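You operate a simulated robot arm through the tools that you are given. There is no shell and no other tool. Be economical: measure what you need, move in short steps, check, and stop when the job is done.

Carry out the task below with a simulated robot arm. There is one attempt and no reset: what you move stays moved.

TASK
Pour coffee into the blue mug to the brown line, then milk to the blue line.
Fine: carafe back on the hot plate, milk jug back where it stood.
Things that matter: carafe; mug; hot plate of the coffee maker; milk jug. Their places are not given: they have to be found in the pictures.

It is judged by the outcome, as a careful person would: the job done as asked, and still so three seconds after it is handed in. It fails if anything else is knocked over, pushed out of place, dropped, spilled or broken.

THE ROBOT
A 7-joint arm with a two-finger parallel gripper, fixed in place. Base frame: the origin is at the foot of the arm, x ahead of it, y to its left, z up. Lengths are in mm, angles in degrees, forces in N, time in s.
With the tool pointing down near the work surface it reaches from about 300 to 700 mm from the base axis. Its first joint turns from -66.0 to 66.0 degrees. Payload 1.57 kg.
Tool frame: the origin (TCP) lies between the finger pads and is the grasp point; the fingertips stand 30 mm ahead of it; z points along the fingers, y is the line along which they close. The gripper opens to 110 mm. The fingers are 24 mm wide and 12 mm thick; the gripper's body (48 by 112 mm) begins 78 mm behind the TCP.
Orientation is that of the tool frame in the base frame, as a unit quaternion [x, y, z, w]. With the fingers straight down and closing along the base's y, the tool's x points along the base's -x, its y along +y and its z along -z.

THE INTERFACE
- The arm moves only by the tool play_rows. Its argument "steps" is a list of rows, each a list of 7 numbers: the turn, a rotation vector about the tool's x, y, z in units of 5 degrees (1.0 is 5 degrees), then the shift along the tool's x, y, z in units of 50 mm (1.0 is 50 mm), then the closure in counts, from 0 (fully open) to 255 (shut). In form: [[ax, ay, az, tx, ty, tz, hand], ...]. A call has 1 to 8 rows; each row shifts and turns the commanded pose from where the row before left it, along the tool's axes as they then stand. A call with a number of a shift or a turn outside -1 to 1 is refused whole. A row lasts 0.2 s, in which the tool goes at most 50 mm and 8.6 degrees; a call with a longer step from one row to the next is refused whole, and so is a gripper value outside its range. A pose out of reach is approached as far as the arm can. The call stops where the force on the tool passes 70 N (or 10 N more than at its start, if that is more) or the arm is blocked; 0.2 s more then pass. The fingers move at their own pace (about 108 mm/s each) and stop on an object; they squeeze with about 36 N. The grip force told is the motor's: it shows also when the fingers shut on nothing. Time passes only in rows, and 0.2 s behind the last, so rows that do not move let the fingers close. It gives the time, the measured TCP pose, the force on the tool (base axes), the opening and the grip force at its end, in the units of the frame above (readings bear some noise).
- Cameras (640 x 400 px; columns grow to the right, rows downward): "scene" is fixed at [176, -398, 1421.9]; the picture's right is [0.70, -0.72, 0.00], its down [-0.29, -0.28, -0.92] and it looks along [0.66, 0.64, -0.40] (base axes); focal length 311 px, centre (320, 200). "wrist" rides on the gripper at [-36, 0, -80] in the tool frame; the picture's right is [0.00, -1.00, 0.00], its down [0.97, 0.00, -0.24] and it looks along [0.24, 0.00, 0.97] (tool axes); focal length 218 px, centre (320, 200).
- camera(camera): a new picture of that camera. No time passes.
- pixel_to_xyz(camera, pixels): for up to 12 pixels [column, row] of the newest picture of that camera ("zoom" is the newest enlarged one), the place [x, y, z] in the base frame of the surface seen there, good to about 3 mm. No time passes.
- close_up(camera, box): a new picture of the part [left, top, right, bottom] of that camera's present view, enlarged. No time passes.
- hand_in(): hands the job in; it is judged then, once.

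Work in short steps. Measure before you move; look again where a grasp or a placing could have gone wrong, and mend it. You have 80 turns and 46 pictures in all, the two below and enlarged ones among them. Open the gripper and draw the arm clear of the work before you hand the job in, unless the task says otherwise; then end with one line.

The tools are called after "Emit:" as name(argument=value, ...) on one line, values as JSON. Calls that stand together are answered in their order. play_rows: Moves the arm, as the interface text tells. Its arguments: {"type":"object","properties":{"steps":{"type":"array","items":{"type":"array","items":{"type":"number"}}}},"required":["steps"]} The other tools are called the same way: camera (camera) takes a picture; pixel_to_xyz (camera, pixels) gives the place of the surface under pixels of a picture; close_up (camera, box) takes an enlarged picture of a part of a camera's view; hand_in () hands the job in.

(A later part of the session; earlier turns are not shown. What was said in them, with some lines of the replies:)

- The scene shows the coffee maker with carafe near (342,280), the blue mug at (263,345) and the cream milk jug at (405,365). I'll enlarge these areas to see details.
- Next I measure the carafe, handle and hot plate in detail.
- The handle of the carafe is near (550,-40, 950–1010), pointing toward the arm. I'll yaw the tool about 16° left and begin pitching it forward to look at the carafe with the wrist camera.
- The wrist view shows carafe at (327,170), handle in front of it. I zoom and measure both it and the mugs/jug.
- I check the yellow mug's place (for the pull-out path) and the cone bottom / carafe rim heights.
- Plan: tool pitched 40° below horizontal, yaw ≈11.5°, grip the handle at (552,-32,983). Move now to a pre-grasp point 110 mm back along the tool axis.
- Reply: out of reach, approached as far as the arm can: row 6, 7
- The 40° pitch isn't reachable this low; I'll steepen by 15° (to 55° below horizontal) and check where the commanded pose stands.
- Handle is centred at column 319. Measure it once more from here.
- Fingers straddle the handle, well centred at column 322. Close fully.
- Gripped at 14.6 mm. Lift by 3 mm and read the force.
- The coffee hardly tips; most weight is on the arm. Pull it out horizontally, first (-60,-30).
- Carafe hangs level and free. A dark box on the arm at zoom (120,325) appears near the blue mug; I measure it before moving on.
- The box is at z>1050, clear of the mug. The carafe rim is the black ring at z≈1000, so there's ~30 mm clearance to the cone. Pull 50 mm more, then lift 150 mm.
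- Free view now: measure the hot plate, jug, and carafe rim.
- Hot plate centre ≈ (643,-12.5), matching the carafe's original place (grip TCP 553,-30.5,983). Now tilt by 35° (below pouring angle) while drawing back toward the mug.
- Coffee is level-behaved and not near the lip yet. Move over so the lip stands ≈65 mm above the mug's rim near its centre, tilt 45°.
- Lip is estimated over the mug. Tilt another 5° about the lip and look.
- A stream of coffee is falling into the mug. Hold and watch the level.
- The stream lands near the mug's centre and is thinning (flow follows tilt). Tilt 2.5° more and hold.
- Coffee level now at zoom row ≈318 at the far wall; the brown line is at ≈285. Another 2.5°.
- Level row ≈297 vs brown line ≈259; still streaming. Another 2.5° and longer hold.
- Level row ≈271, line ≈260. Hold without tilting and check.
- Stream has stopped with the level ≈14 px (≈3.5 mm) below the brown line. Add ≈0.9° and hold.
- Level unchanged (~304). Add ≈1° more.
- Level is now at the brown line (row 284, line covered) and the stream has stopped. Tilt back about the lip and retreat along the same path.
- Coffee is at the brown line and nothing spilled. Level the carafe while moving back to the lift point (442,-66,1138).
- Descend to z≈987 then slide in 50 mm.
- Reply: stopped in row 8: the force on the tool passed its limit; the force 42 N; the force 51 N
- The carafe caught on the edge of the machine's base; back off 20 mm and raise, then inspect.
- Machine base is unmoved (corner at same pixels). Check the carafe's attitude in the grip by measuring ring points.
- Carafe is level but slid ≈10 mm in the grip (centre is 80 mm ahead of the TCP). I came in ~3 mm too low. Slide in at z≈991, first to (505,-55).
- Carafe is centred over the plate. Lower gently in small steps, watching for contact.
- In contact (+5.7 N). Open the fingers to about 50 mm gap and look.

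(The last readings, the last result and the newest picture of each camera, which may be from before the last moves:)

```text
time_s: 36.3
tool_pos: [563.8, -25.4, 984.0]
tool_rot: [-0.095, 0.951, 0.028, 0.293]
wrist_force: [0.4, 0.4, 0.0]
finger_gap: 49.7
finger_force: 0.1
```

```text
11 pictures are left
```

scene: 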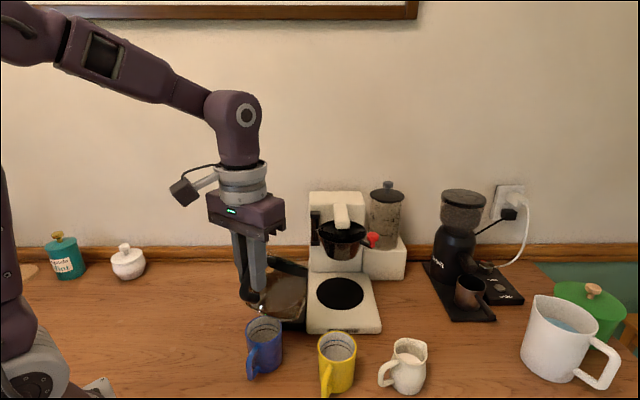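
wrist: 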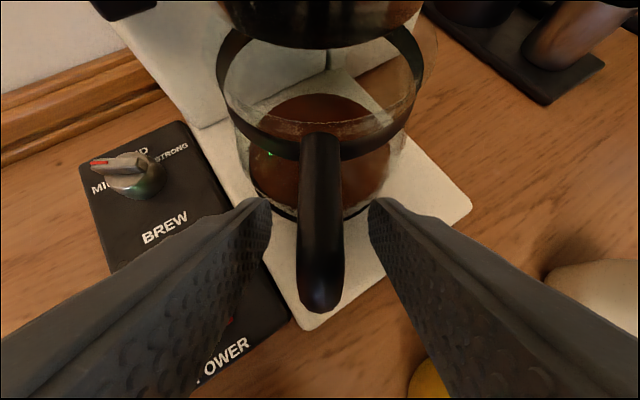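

Carafe stands on the plate. Retract along the tool axis, then yaw toward the milk jug.

Emit:
play_rows(steps=[[0, 0, 0, 0, 0, -0.5, 140], [0, 0, 0, 0, 0, -0.9, 140], [0, 0, 0, 0, 0, -0.9, 140], [0.677, 0, 0.966, 0, 0, -0.3, 100], [0.677, 0, 0.966, 0, -0.5, -0.3, 60], [0.677, 0, 0.966, 0, -0.5, 0, 60], [0.677, 0, 0.966, 0, -0.5, 0, 60], [0.677, 0, 0.966, 0, -0.5, 0, 60]])

Emit:
play_rows(steps=[[0, 0, 0, 0, 0, 0, 60]])

Emit:
camera(camera="wrist")

```text
time_s: 38.1
tool_pos: [478.6, -139.1, 1105.7]
tool_rot: [0.148, 0.943, -0.05, 0.293]
wrist_force: [0.1, -0.2, 0.2]
finger_gap: 84.2
finger_force: 0.0
```

```text
time_s: 38.5
tool_pos: [479.0, -139.2, 1104.3]
tool_rot: [0.149, 0.943, -0.05, 0.292]
wrist_force: [-0.1, -1.1, 0.2]
finger_gap: 84.1
finger_force: 0.1
```

```text
10 pictures are left
```

wrist: 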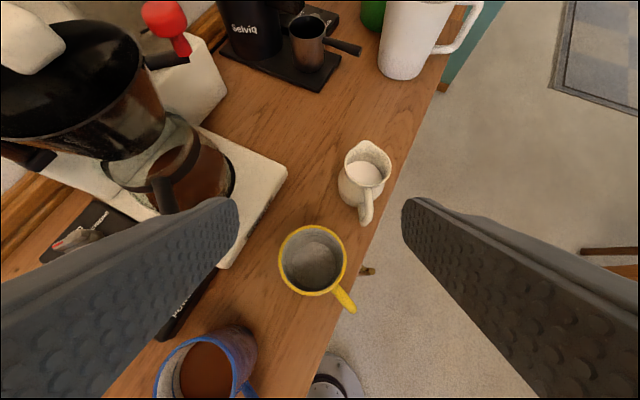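

Emit:
pixel_to_xyz(camera="wrist", pixels=[[365, 143], [365, 146], [346, 160], [386, 160], [366, 187], [366, 195], [367, 205], [367, 213], [366, 220], [362, 205], [372, 205], [365, 172]])

```text
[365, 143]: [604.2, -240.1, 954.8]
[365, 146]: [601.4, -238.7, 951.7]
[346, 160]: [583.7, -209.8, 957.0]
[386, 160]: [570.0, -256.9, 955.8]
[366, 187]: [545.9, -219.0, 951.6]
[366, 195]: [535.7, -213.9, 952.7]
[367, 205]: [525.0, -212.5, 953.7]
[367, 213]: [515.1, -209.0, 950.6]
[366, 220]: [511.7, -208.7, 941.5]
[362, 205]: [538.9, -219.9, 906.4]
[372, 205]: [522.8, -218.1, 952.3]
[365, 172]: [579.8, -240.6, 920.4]
```

Jug: handle outer at (510,-208), spout (604,-241), so its axis has yaw ≈-19°, matching the tool. I steepen the pitch by 7° (to clear the yellow mug), narrow the fingers to 30 mm and go to a pre-grasp point.

Emit:
play_rows(steps=[[0, 0.7, 0, 0, -0.574, 0, 185], [0, 0.7, 0, 0, -0.574, 0, 185], [0, 0, 0, 0.206, 0, 0.638, 185], [0, 0, 0, 0.206, 0, 0.638, 185], [0, 0, 0, 0.206, 0, 0.638, 185], [0, 0, 0, 0, 0, 0, 185]])

Emit:
camera(camera="wrist")

Emit:
pixel_to_xyz(camera="wrist", pixels=[[320, 200], [320, 185], [320, 170], [325, 190], [315, 190], [320, 210]])

```text
time_s: 39.9
tool_pos: [474.3, -197.8, 1009.0]
tool_rot: [0.151, 0.96, -0.041, 0.234]
wrist_force: [0.9, -0.1, 0.1]
finger_gap: 30.1
finger_force: 0.0
```

```text
9 pictures are left
```

wrist: 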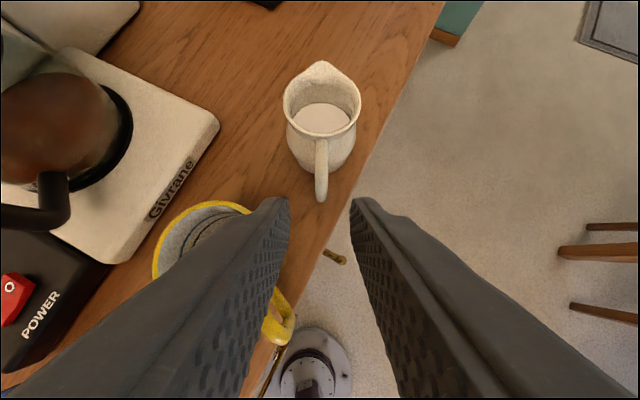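

```text
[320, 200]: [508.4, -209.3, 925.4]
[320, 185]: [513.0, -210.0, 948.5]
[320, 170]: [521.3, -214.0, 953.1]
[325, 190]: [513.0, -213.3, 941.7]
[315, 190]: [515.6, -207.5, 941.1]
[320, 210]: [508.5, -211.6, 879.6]
```

Handle is aligned with the fingers (column 320). Advance 90 mm to straddle it.

Emit:
play_rows(steps=[[0, 0, 0, -0.015, -0.004, 0.597, 185], [0, 0, 0, -0.015, -0.004, 0.597, 185], [0, 0, 0, -0.015, -0.004, 0.597, 185], [0, 0, 0, 0, 0, 0, 185]])

Emit:
play_rows(steps=[[0, 0, 0, 0, 0, 0, 220], [0, 0, 0, 0, 0, 0, 255], [0, 0, 0, 0, 0, 0, 255], [0, 0, 0, 0, 0, 0, 255]])

Emit:
camera(camera="wrist")

```text
time_s: 40.9
tool_pos: [515.1, -211.0, 928.7]
tool_rot: [0.151, 0.96, -0.041, 0.234]
wrist_force: [0.6, 0.6, 0.1]
finger_gap: 30.0
finger_force: 0.1
```

```text
time_s: 41.9
tool_pos: [514.4, -211.5, 928.7]
tool_rot: [0.152, 0.959, -0.042, 0.234]
wrist_force: [0.4, 0.3, 0.2]
finger_gap: 9.8
finger_force: 27.3
```

```text
8 pictures are left
```

wrist: 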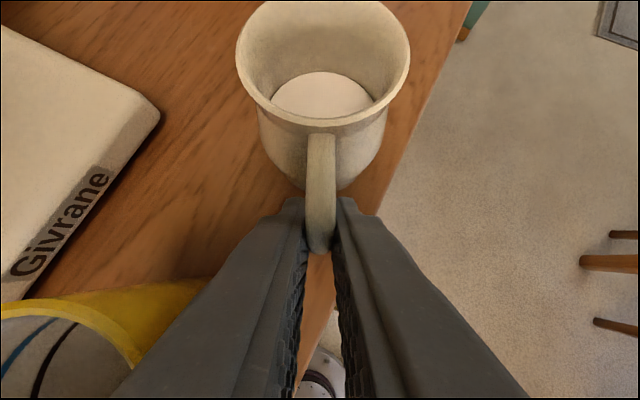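

Firm grip at 9.8 mm (jug's place: TCP 514.5,-211.3,928.7). Lift 150 mm.

Emit:
play_rows(steps=[[0, 0, 0, -0.1, 0, -0.19, 255], [0, 0, 0, -0.281, 0, -0.53, 255], [0, 0, 0, -0.281, 0, -0.53, 255], [0, 0, 0, -0.281, 0, -0.53, 255], [0, 0, 0, -0.281, 0, -0.53, 255], [0, 0, 0, -0.184, 0, -0.35, 255], [0, 0, 0, 0, 0, 0, 255]])

Emit:
play_rows(steps=[[0, 1, 0, 0.18, 0.404, -0.086, 255], [0, 1, 0, 0.188, 0.404, -0.07, 255], [0, 1, 0, 0.192, 0.404, -0.054, 255], [0, 1, 0, 0.196, 0.404, -0.036, 255], [0, 1, 0, 0.2, 0.404, -0.02, 255], [0, 1, 0, 0.2, 0.404, 0, 255], [0, 1, 0, 0.2, 0.404, 0.016, 255], [0, 0, 0, 0.2, 0.404, 0.024, 255]])

Emit:
camera(camera="scene")

```text
time_s: 43.5
tool_pos: [520.8, -213.5, 1079.2]
tool_rot: [0.151, 0.96, -0.042, 0.234]
wrist_force: [0.5, -0.4, -2.7]
finger_gap: 9.6
finger_force: 27.9
```

```text
time_s: 45.3
tool_pos: [492.2, -36.0, 1073.5]
tool_rot: [0.156, 0.985, 0.006, -0.066]
wrist_force: [-1.4, 0.0, -1.6]
finger_gap: 9.5
finger_force: 27.4
```

```text
7 pictures are left
```

scene: 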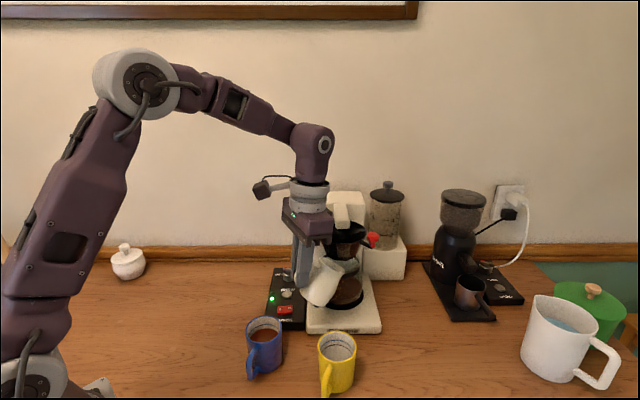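

Jug is held, tilted 35°. Draw it back toward the blue mug (first slightly up, away from the carafe).

Emit:
play_rows(steps=[[0, 0, 0, 0.588, 0, -0.03, 255], [0, 0, 0, 0.582, 0.008, 0.162, 255], [0, 0, 0, 0.582, 0.008, 0.162, 255], [0, 0, 0, 0.582, 0.008, 0.162, 255], [0, 0, 0, 0.582, 0.008, 0.162, 255], [0, 0, 0, 0.582, 0.008, 0.162, 255], [0, 0, 0, 0, 0, 0, 255]])

Emit:
close_up(camera="scene", box=[230, 220, 390, 360])

Emit:
pixel_to_xyz(camera="scene", pixels=[[256, 312], [258, 310], [260, 312], [254, 315], [258, 316], [250, 318], [246, 320]])

```text
time_s: 46.9
tool_pos: [323.2, 20.1, 1057.8]
tool_rot: [0.157, 0.985, 0.007, -0.065]
wrist_force: [-1.1, -0.2, -2.7]
finger_gap: 9.7
finger_force: 27.9
```

```text
2.86 times, centred on (310, 290) of scene
```

zoom: 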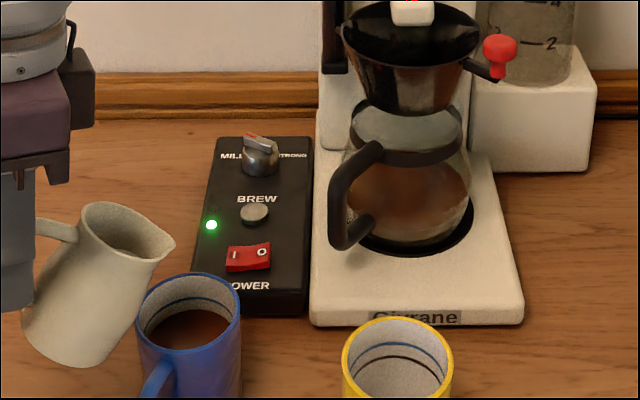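

```text
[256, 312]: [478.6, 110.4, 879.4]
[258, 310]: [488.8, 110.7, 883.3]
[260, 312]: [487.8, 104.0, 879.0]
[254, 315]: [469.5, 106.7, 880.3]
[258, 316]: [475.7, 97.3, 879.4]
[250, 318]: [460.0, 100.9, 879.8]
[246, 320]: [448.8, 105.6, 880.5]
```

Carafe and everything stand well; the jug's spout is over the mug. Tilt 10° about the spout (to 45°), hold and look.

Emit:
play_rows(steps=[[0, 0.5, 0, -0.018, 0, -0.084, 255], [0, 0.5, 0, -0.018, 0, -0.084, 255], [0, 0.5, 0, -0.018, 0, -0.084, 255], [0, 0.5, 0, -0.018, 0, -0.084, 255], [0, 0, 0, 0, 0, 0, 255], [0, 0, 0, 0, 0, 0, 255]])

Emit:
close_up(camera="scene", box=[230, 280, 300, 340])

```text
time_s: 48.3
tool_pos: [329.2, 20.3, 1072.0]
tool_rot: [0.156, 0.976, 0.02, -0.15]
wrist_force: [0.0, -0.4, -1.6]
finger_gap: 9.7
finger_force: 28.3
```

```text
6.67 times, centred on (265, 310) of scene
```

zoom: 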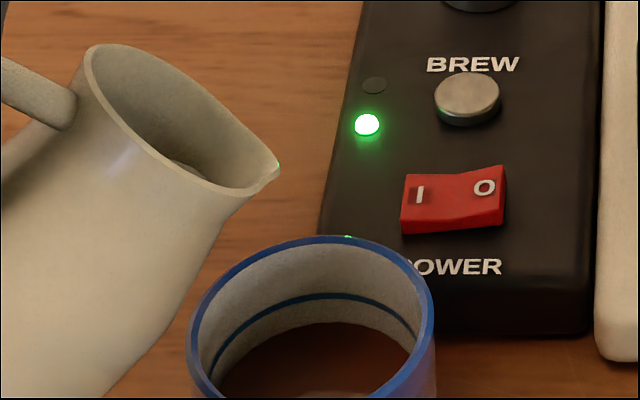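

Milk is just below the lip; none has poured. Estimated ≈5 ml per 2.5° past the start and ≈34 ml needed, so tilt 12.5° more, and look.

Emit:
play_rows(steps=[[0, 0.5, 0, -0.018, 0, -0.084, 255], [0, 0.5, 0, -0.018, 0, -0.084, 255], [0, 0.5, 0, -0.018, 0, -0.084, 255], [0, 0.5, 0, -0.018, 0, -0.084, 255], [0, 0.5, 0, -0.018, 0, -0.084, 255], [0, 0, 0, 0, 0, 0, 255]])

Emit:
close_up(camera="scene", box=[230, 280, 300, 340])

```text
time_s: 49.7
tool_pos: [341.1, 17.2, 1091.3]
tool_rot: [0.152, 0.954, 0.037, -0.256]
wrist_force: [0.0, 0.1, -1.9]
finger_gap: 9.3
finger_force: 27.9
```

```text
6.67 times, centred on (265, 310) of scene
```

zoom: 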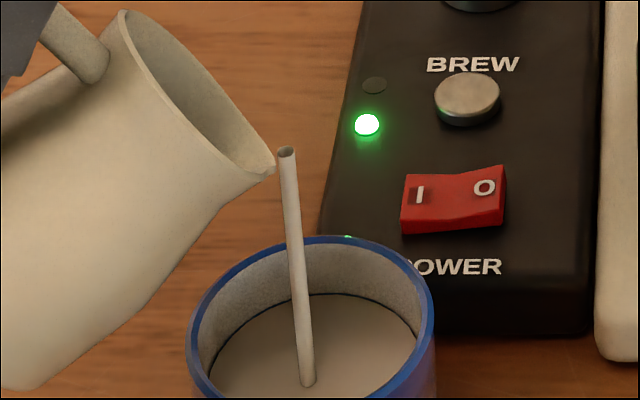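

Already at the blue line with the stream still flowing: tilt back immediately.

Emit:
play_rows(steps=[[0, -1, 0, 0.035, 0, 0.168, 255], [0, -1, 0, 0.035, 0, 0.168, 255], [0, -1, 0, 0.035, 0, 0.168, 255], [0, -1, 0, 0.035, 0, 0.168, 255], [0, 0, 0, 0, 0, 0, 255]])

Emit:
close_up(camera="scene", box=[245, 305, 285, 345])

```text
time_s: 50.9
tool_pos: [321.6, 23.0, 1063.2]
tool_rot: [0.156, 0.984, 0.011, -0.087]
wrist_force: [0.3, 0.1, -2.0]
finger_gap: 9.5
finger_force: 27.7
```

```text
10.00 times, centred on (265, 325) of scene
```

zoom: 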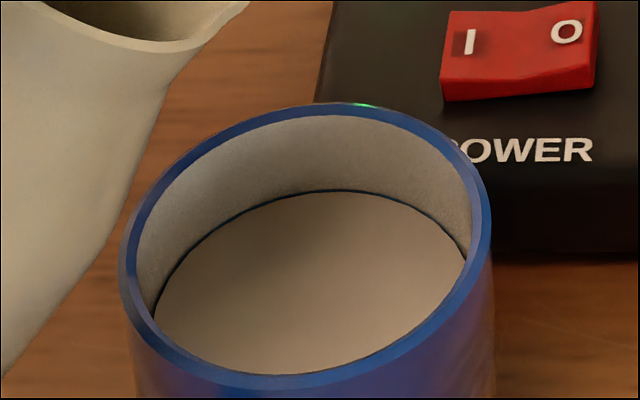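

Milk is exactly at the blue line (line's upper edge just visible all round). Carry the jug back: up, right, and forward, staying clear of the carafe.

Emit:
play_rows(steps=[[0, 0, 0, 0.087, 0, -0.492, 255], [0, 0, 0, -0.282, -0.466, -0.05, 255], [0, 0, 0, -0.282, -0.466, -0.05, 255], [0, 0, 0, -0.282, -0.466, -0.05, 255], [0, 0, 0, -0.282, -0.466, -0.05, 255], [0, 0, 0, -0.282, -0.466, -0.05, 255], [0, 0, 0, -0.282, -0.466, -0.05, 255], [0, 0, 0, -0.282, -0.466, -0.05, 255]])

Emit:
play_rows(steps=[[0, -1, 0, -0.39, 0, -0.03, 255], [0, -1, 0, -0.39, 0, 0.003, 255], [0, -1, 0, -0.388, 0, 0.038, 255], [0, -1, 0, -0.384, 0, 0.07, 255], [0, -1, 0, -0.376, 0, 0.104, 255], [0, -1, 0, -0.366, 0, 0.136, 255], [0, -1, 0, -0.352, 0, 0.168, 255], [0, -0.5, 0, -0.34, 0, 0.192, 255]])

Emit:
play_rows(steps=[[0, 0, 0, 0, 0, 0, 255]])

```text
time_s: 52.7
tool_pos: [366.2, -165.4, 1089.5]
tool_rot: [0.155, 0.984, 0.011, -0.086]
wrist_force: [-0.2, 0.0, -2.0]
finger_gap: 9.8
finger_force: 28.1
```

```text
time_s: 54.5
tool_pos: [515.8, -212.9, 1075.6]
tool_rot: [0.151, 0.96, -0.041, 0.234]
wrist_force: [0.4, -0.3, -3.0]
finger_gap: 9.7
finger_force: 28.3
```

```text
time_s: 54.9
tool_pos: [514.0, -212.5, 1074.4]
tool_rot: [0.152, 0.959, -0.041, 0.235]
wrist_force: [-0.6, 0.2, -2.4]
finger_gap: 9.5
finger_force: 27.8
```

Right above its place with the same attitude. Lower 136 mm.

Emit:
play_rows(steps=[[0, 0, 0, 0.263, 0.01, 0.495, 255], [0, 0, 0, 0.263, 0.01, 0.495, 255], [0, 0, 0, 0.263, 0, 0.495, 255], [0, 0, 0, 0.263, 0, 0.495, 255], [0, 0, 0, 0.15, 0, 0.28, 255], [0, 0, 0, 0.07, 0, 0.133, 255], [0, 0, 0, 0, 0, 0, 255]])

Emit:
camera(camera="wrist")

Emit:
pixel_to_xyz(camera="wrist", pixels=[[240, 55], [405, 55], [322, 122], [320, 140], [245, 75], [400, 75]])

```text
time_s: 56.5
tool_pos: [514.6, -210.2, 939.2]
tool_rot: [0.152, 0.96, -0.041, 0.233]
wrist_force: [-0.6, 0.1, -2.0]
finger_gap: 9.4
finger_force: 27.7
```

```text
2 pictures are left
```

wrist: 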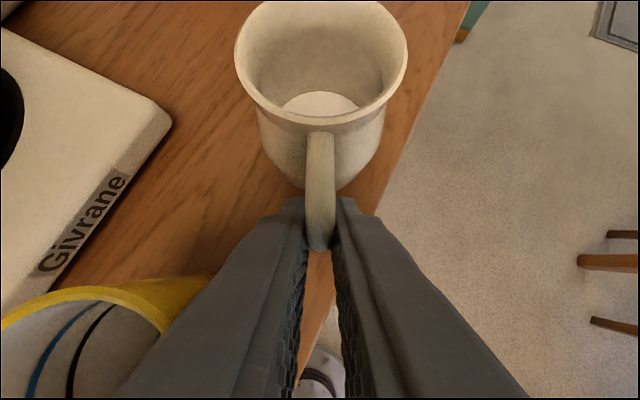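

```text
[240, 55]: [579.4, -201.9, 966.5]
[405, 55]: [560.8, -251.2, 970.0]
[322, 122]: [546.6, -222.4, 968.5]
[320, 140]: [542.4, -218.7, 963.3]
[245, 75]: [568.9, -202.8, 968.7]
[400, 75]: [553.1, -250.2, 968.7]
```

Jug sits in the grip as before (same pixels). Lower 8 mm, then by feel.

Emit:
play_rows(steps=[[0, 0, 0, 0.037, -0.01, 0.07, 255], [0, 0, 0, 0.037, -0.01, 0.07, 255], [0, 0, 0, 0, 0, 0, 255]])

```text
time_s: 57.3
tool_pos: [514.1, -212.8, 932.9]
tool_rot: [0.151, 0.96, -0.041, 0.234]
wrist_force: [0.4, 0.0, -1.3]
finger_gap: 9.4
finger_force: 28.0
```

Emit:
play_rows(steps=[[0, 0, 0, 0.014, 0, 0.026, 255], [0, 0, 0, 0.01, 0, 0.018, 255], [0, 0, 0, 0, 0, 0, 255]])

```text
time_s: 58.1
tool_pos: [514.1, -212.7, 929.9]
tool_rot: [0.152, 0.959, -0.041, 0.235]
wrist_force: [-1.6, 0.5, 3.9]
finger_gap: 9.6
finger_force: 28.8
```

Contact (+3.9 N). Open to 30 mm slowly and withdraw along the tool axis.

Emit:
play_rows(steps=[[0, 0, 0, 0, 0, 0, 225], [0, 0, 0, 0, 0, 0, 205], [0, 0, 0, 0, 0, 0, 185], [0, 0, 0, 0, 0, 0, 185]])

Emit:
play_rows(steps=[[0, 0, 0, 0, 0, -0.3, 185], [0, 0, 0, 0, 0, -0.6, 185], [0, 0, 0, 0, 0, -0.8, 185], [0, 0, 0, 0, 0, -0.8, 185], [0, 0, 0, 0, 0, -0.8, 150], [0, 0, 0, 0, 0, -0.8, 100], [0, 0, 0, 0, 0, -0.8, 0], [0, 0, 0, 0, 0, 0, 0]])

Emit:
camera(camera="scene")

```text
time_s: 59.1
tool_pos: [513.4, -212.3, 928.8]
tool_rot: [0.151, 0.96, -0.041, 0.234]
wrist_force: [0.1, 0.1, -0.3]
finger_gap: 30.3
finger_force: 0.1
```

```text
time_s: 60.9
tool_pos: [405.1, -174.1, 1147.9]
tool_rot: [0.152, 0.959, -0.042, 0.234]
wrist_force: [1.0, 0.0, -0.5]
finger_gap: 110.1
finger_force: 0.1
```

```text
1 pictures are left
```

scene: 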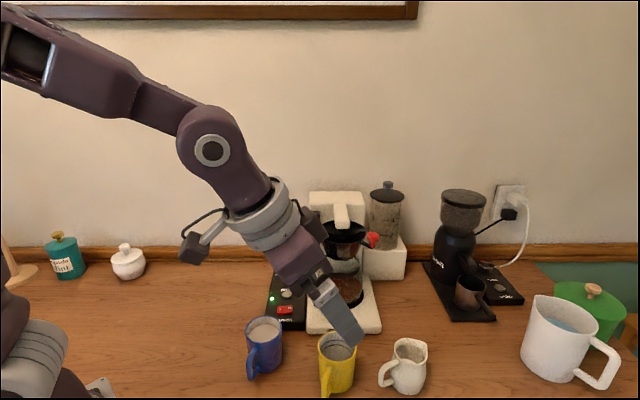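

Jug stands at (405,365) as at the start; mug full, carafe on plate. Raise the arm a bit more and take a last look.

Emit:
play_rows(steps=[[0, 0, 0, 0, 0, -0.8, 0], [0, 0, 0, 0, 0, -0.8, 0], [0, 0, 0, 0, 0, -0.8, 0], [0, 0, 0, 0, 0, 0, 0]])

Emit:
close_up(camera="scene", box=[230, 230, 440, 400])

```text
time_s: 61.9
tool_pos: [351.1, -159.9, 1253.6]
tool_rot: [0.151, 0.96, -0.041, 0.234]
wrist_force: [-0.3, -0.3, 0.3]
finger_gap: 109.9
finger_force: 0.1
```

```text
2.35 times, centred on (335, 315) of scene
```

zoom: 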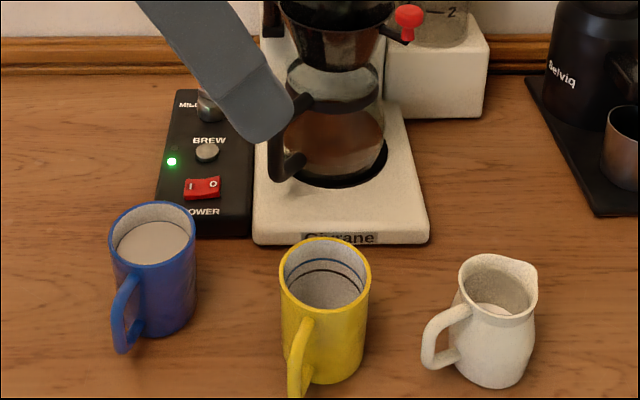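

Everything stands in place with no spills; the arm is clear and the gripper is open.

Emit:
hand_in()

```text
The job is handed in.
```

The blue mug holds coffee to the brown line and milk to the blue line. The carafe is back on the hot plate and the milk jug is back where it stood. The carafe bumped the edge of the coffee maker's base once on the way back, but the pictures show nothing shifted or spilled.
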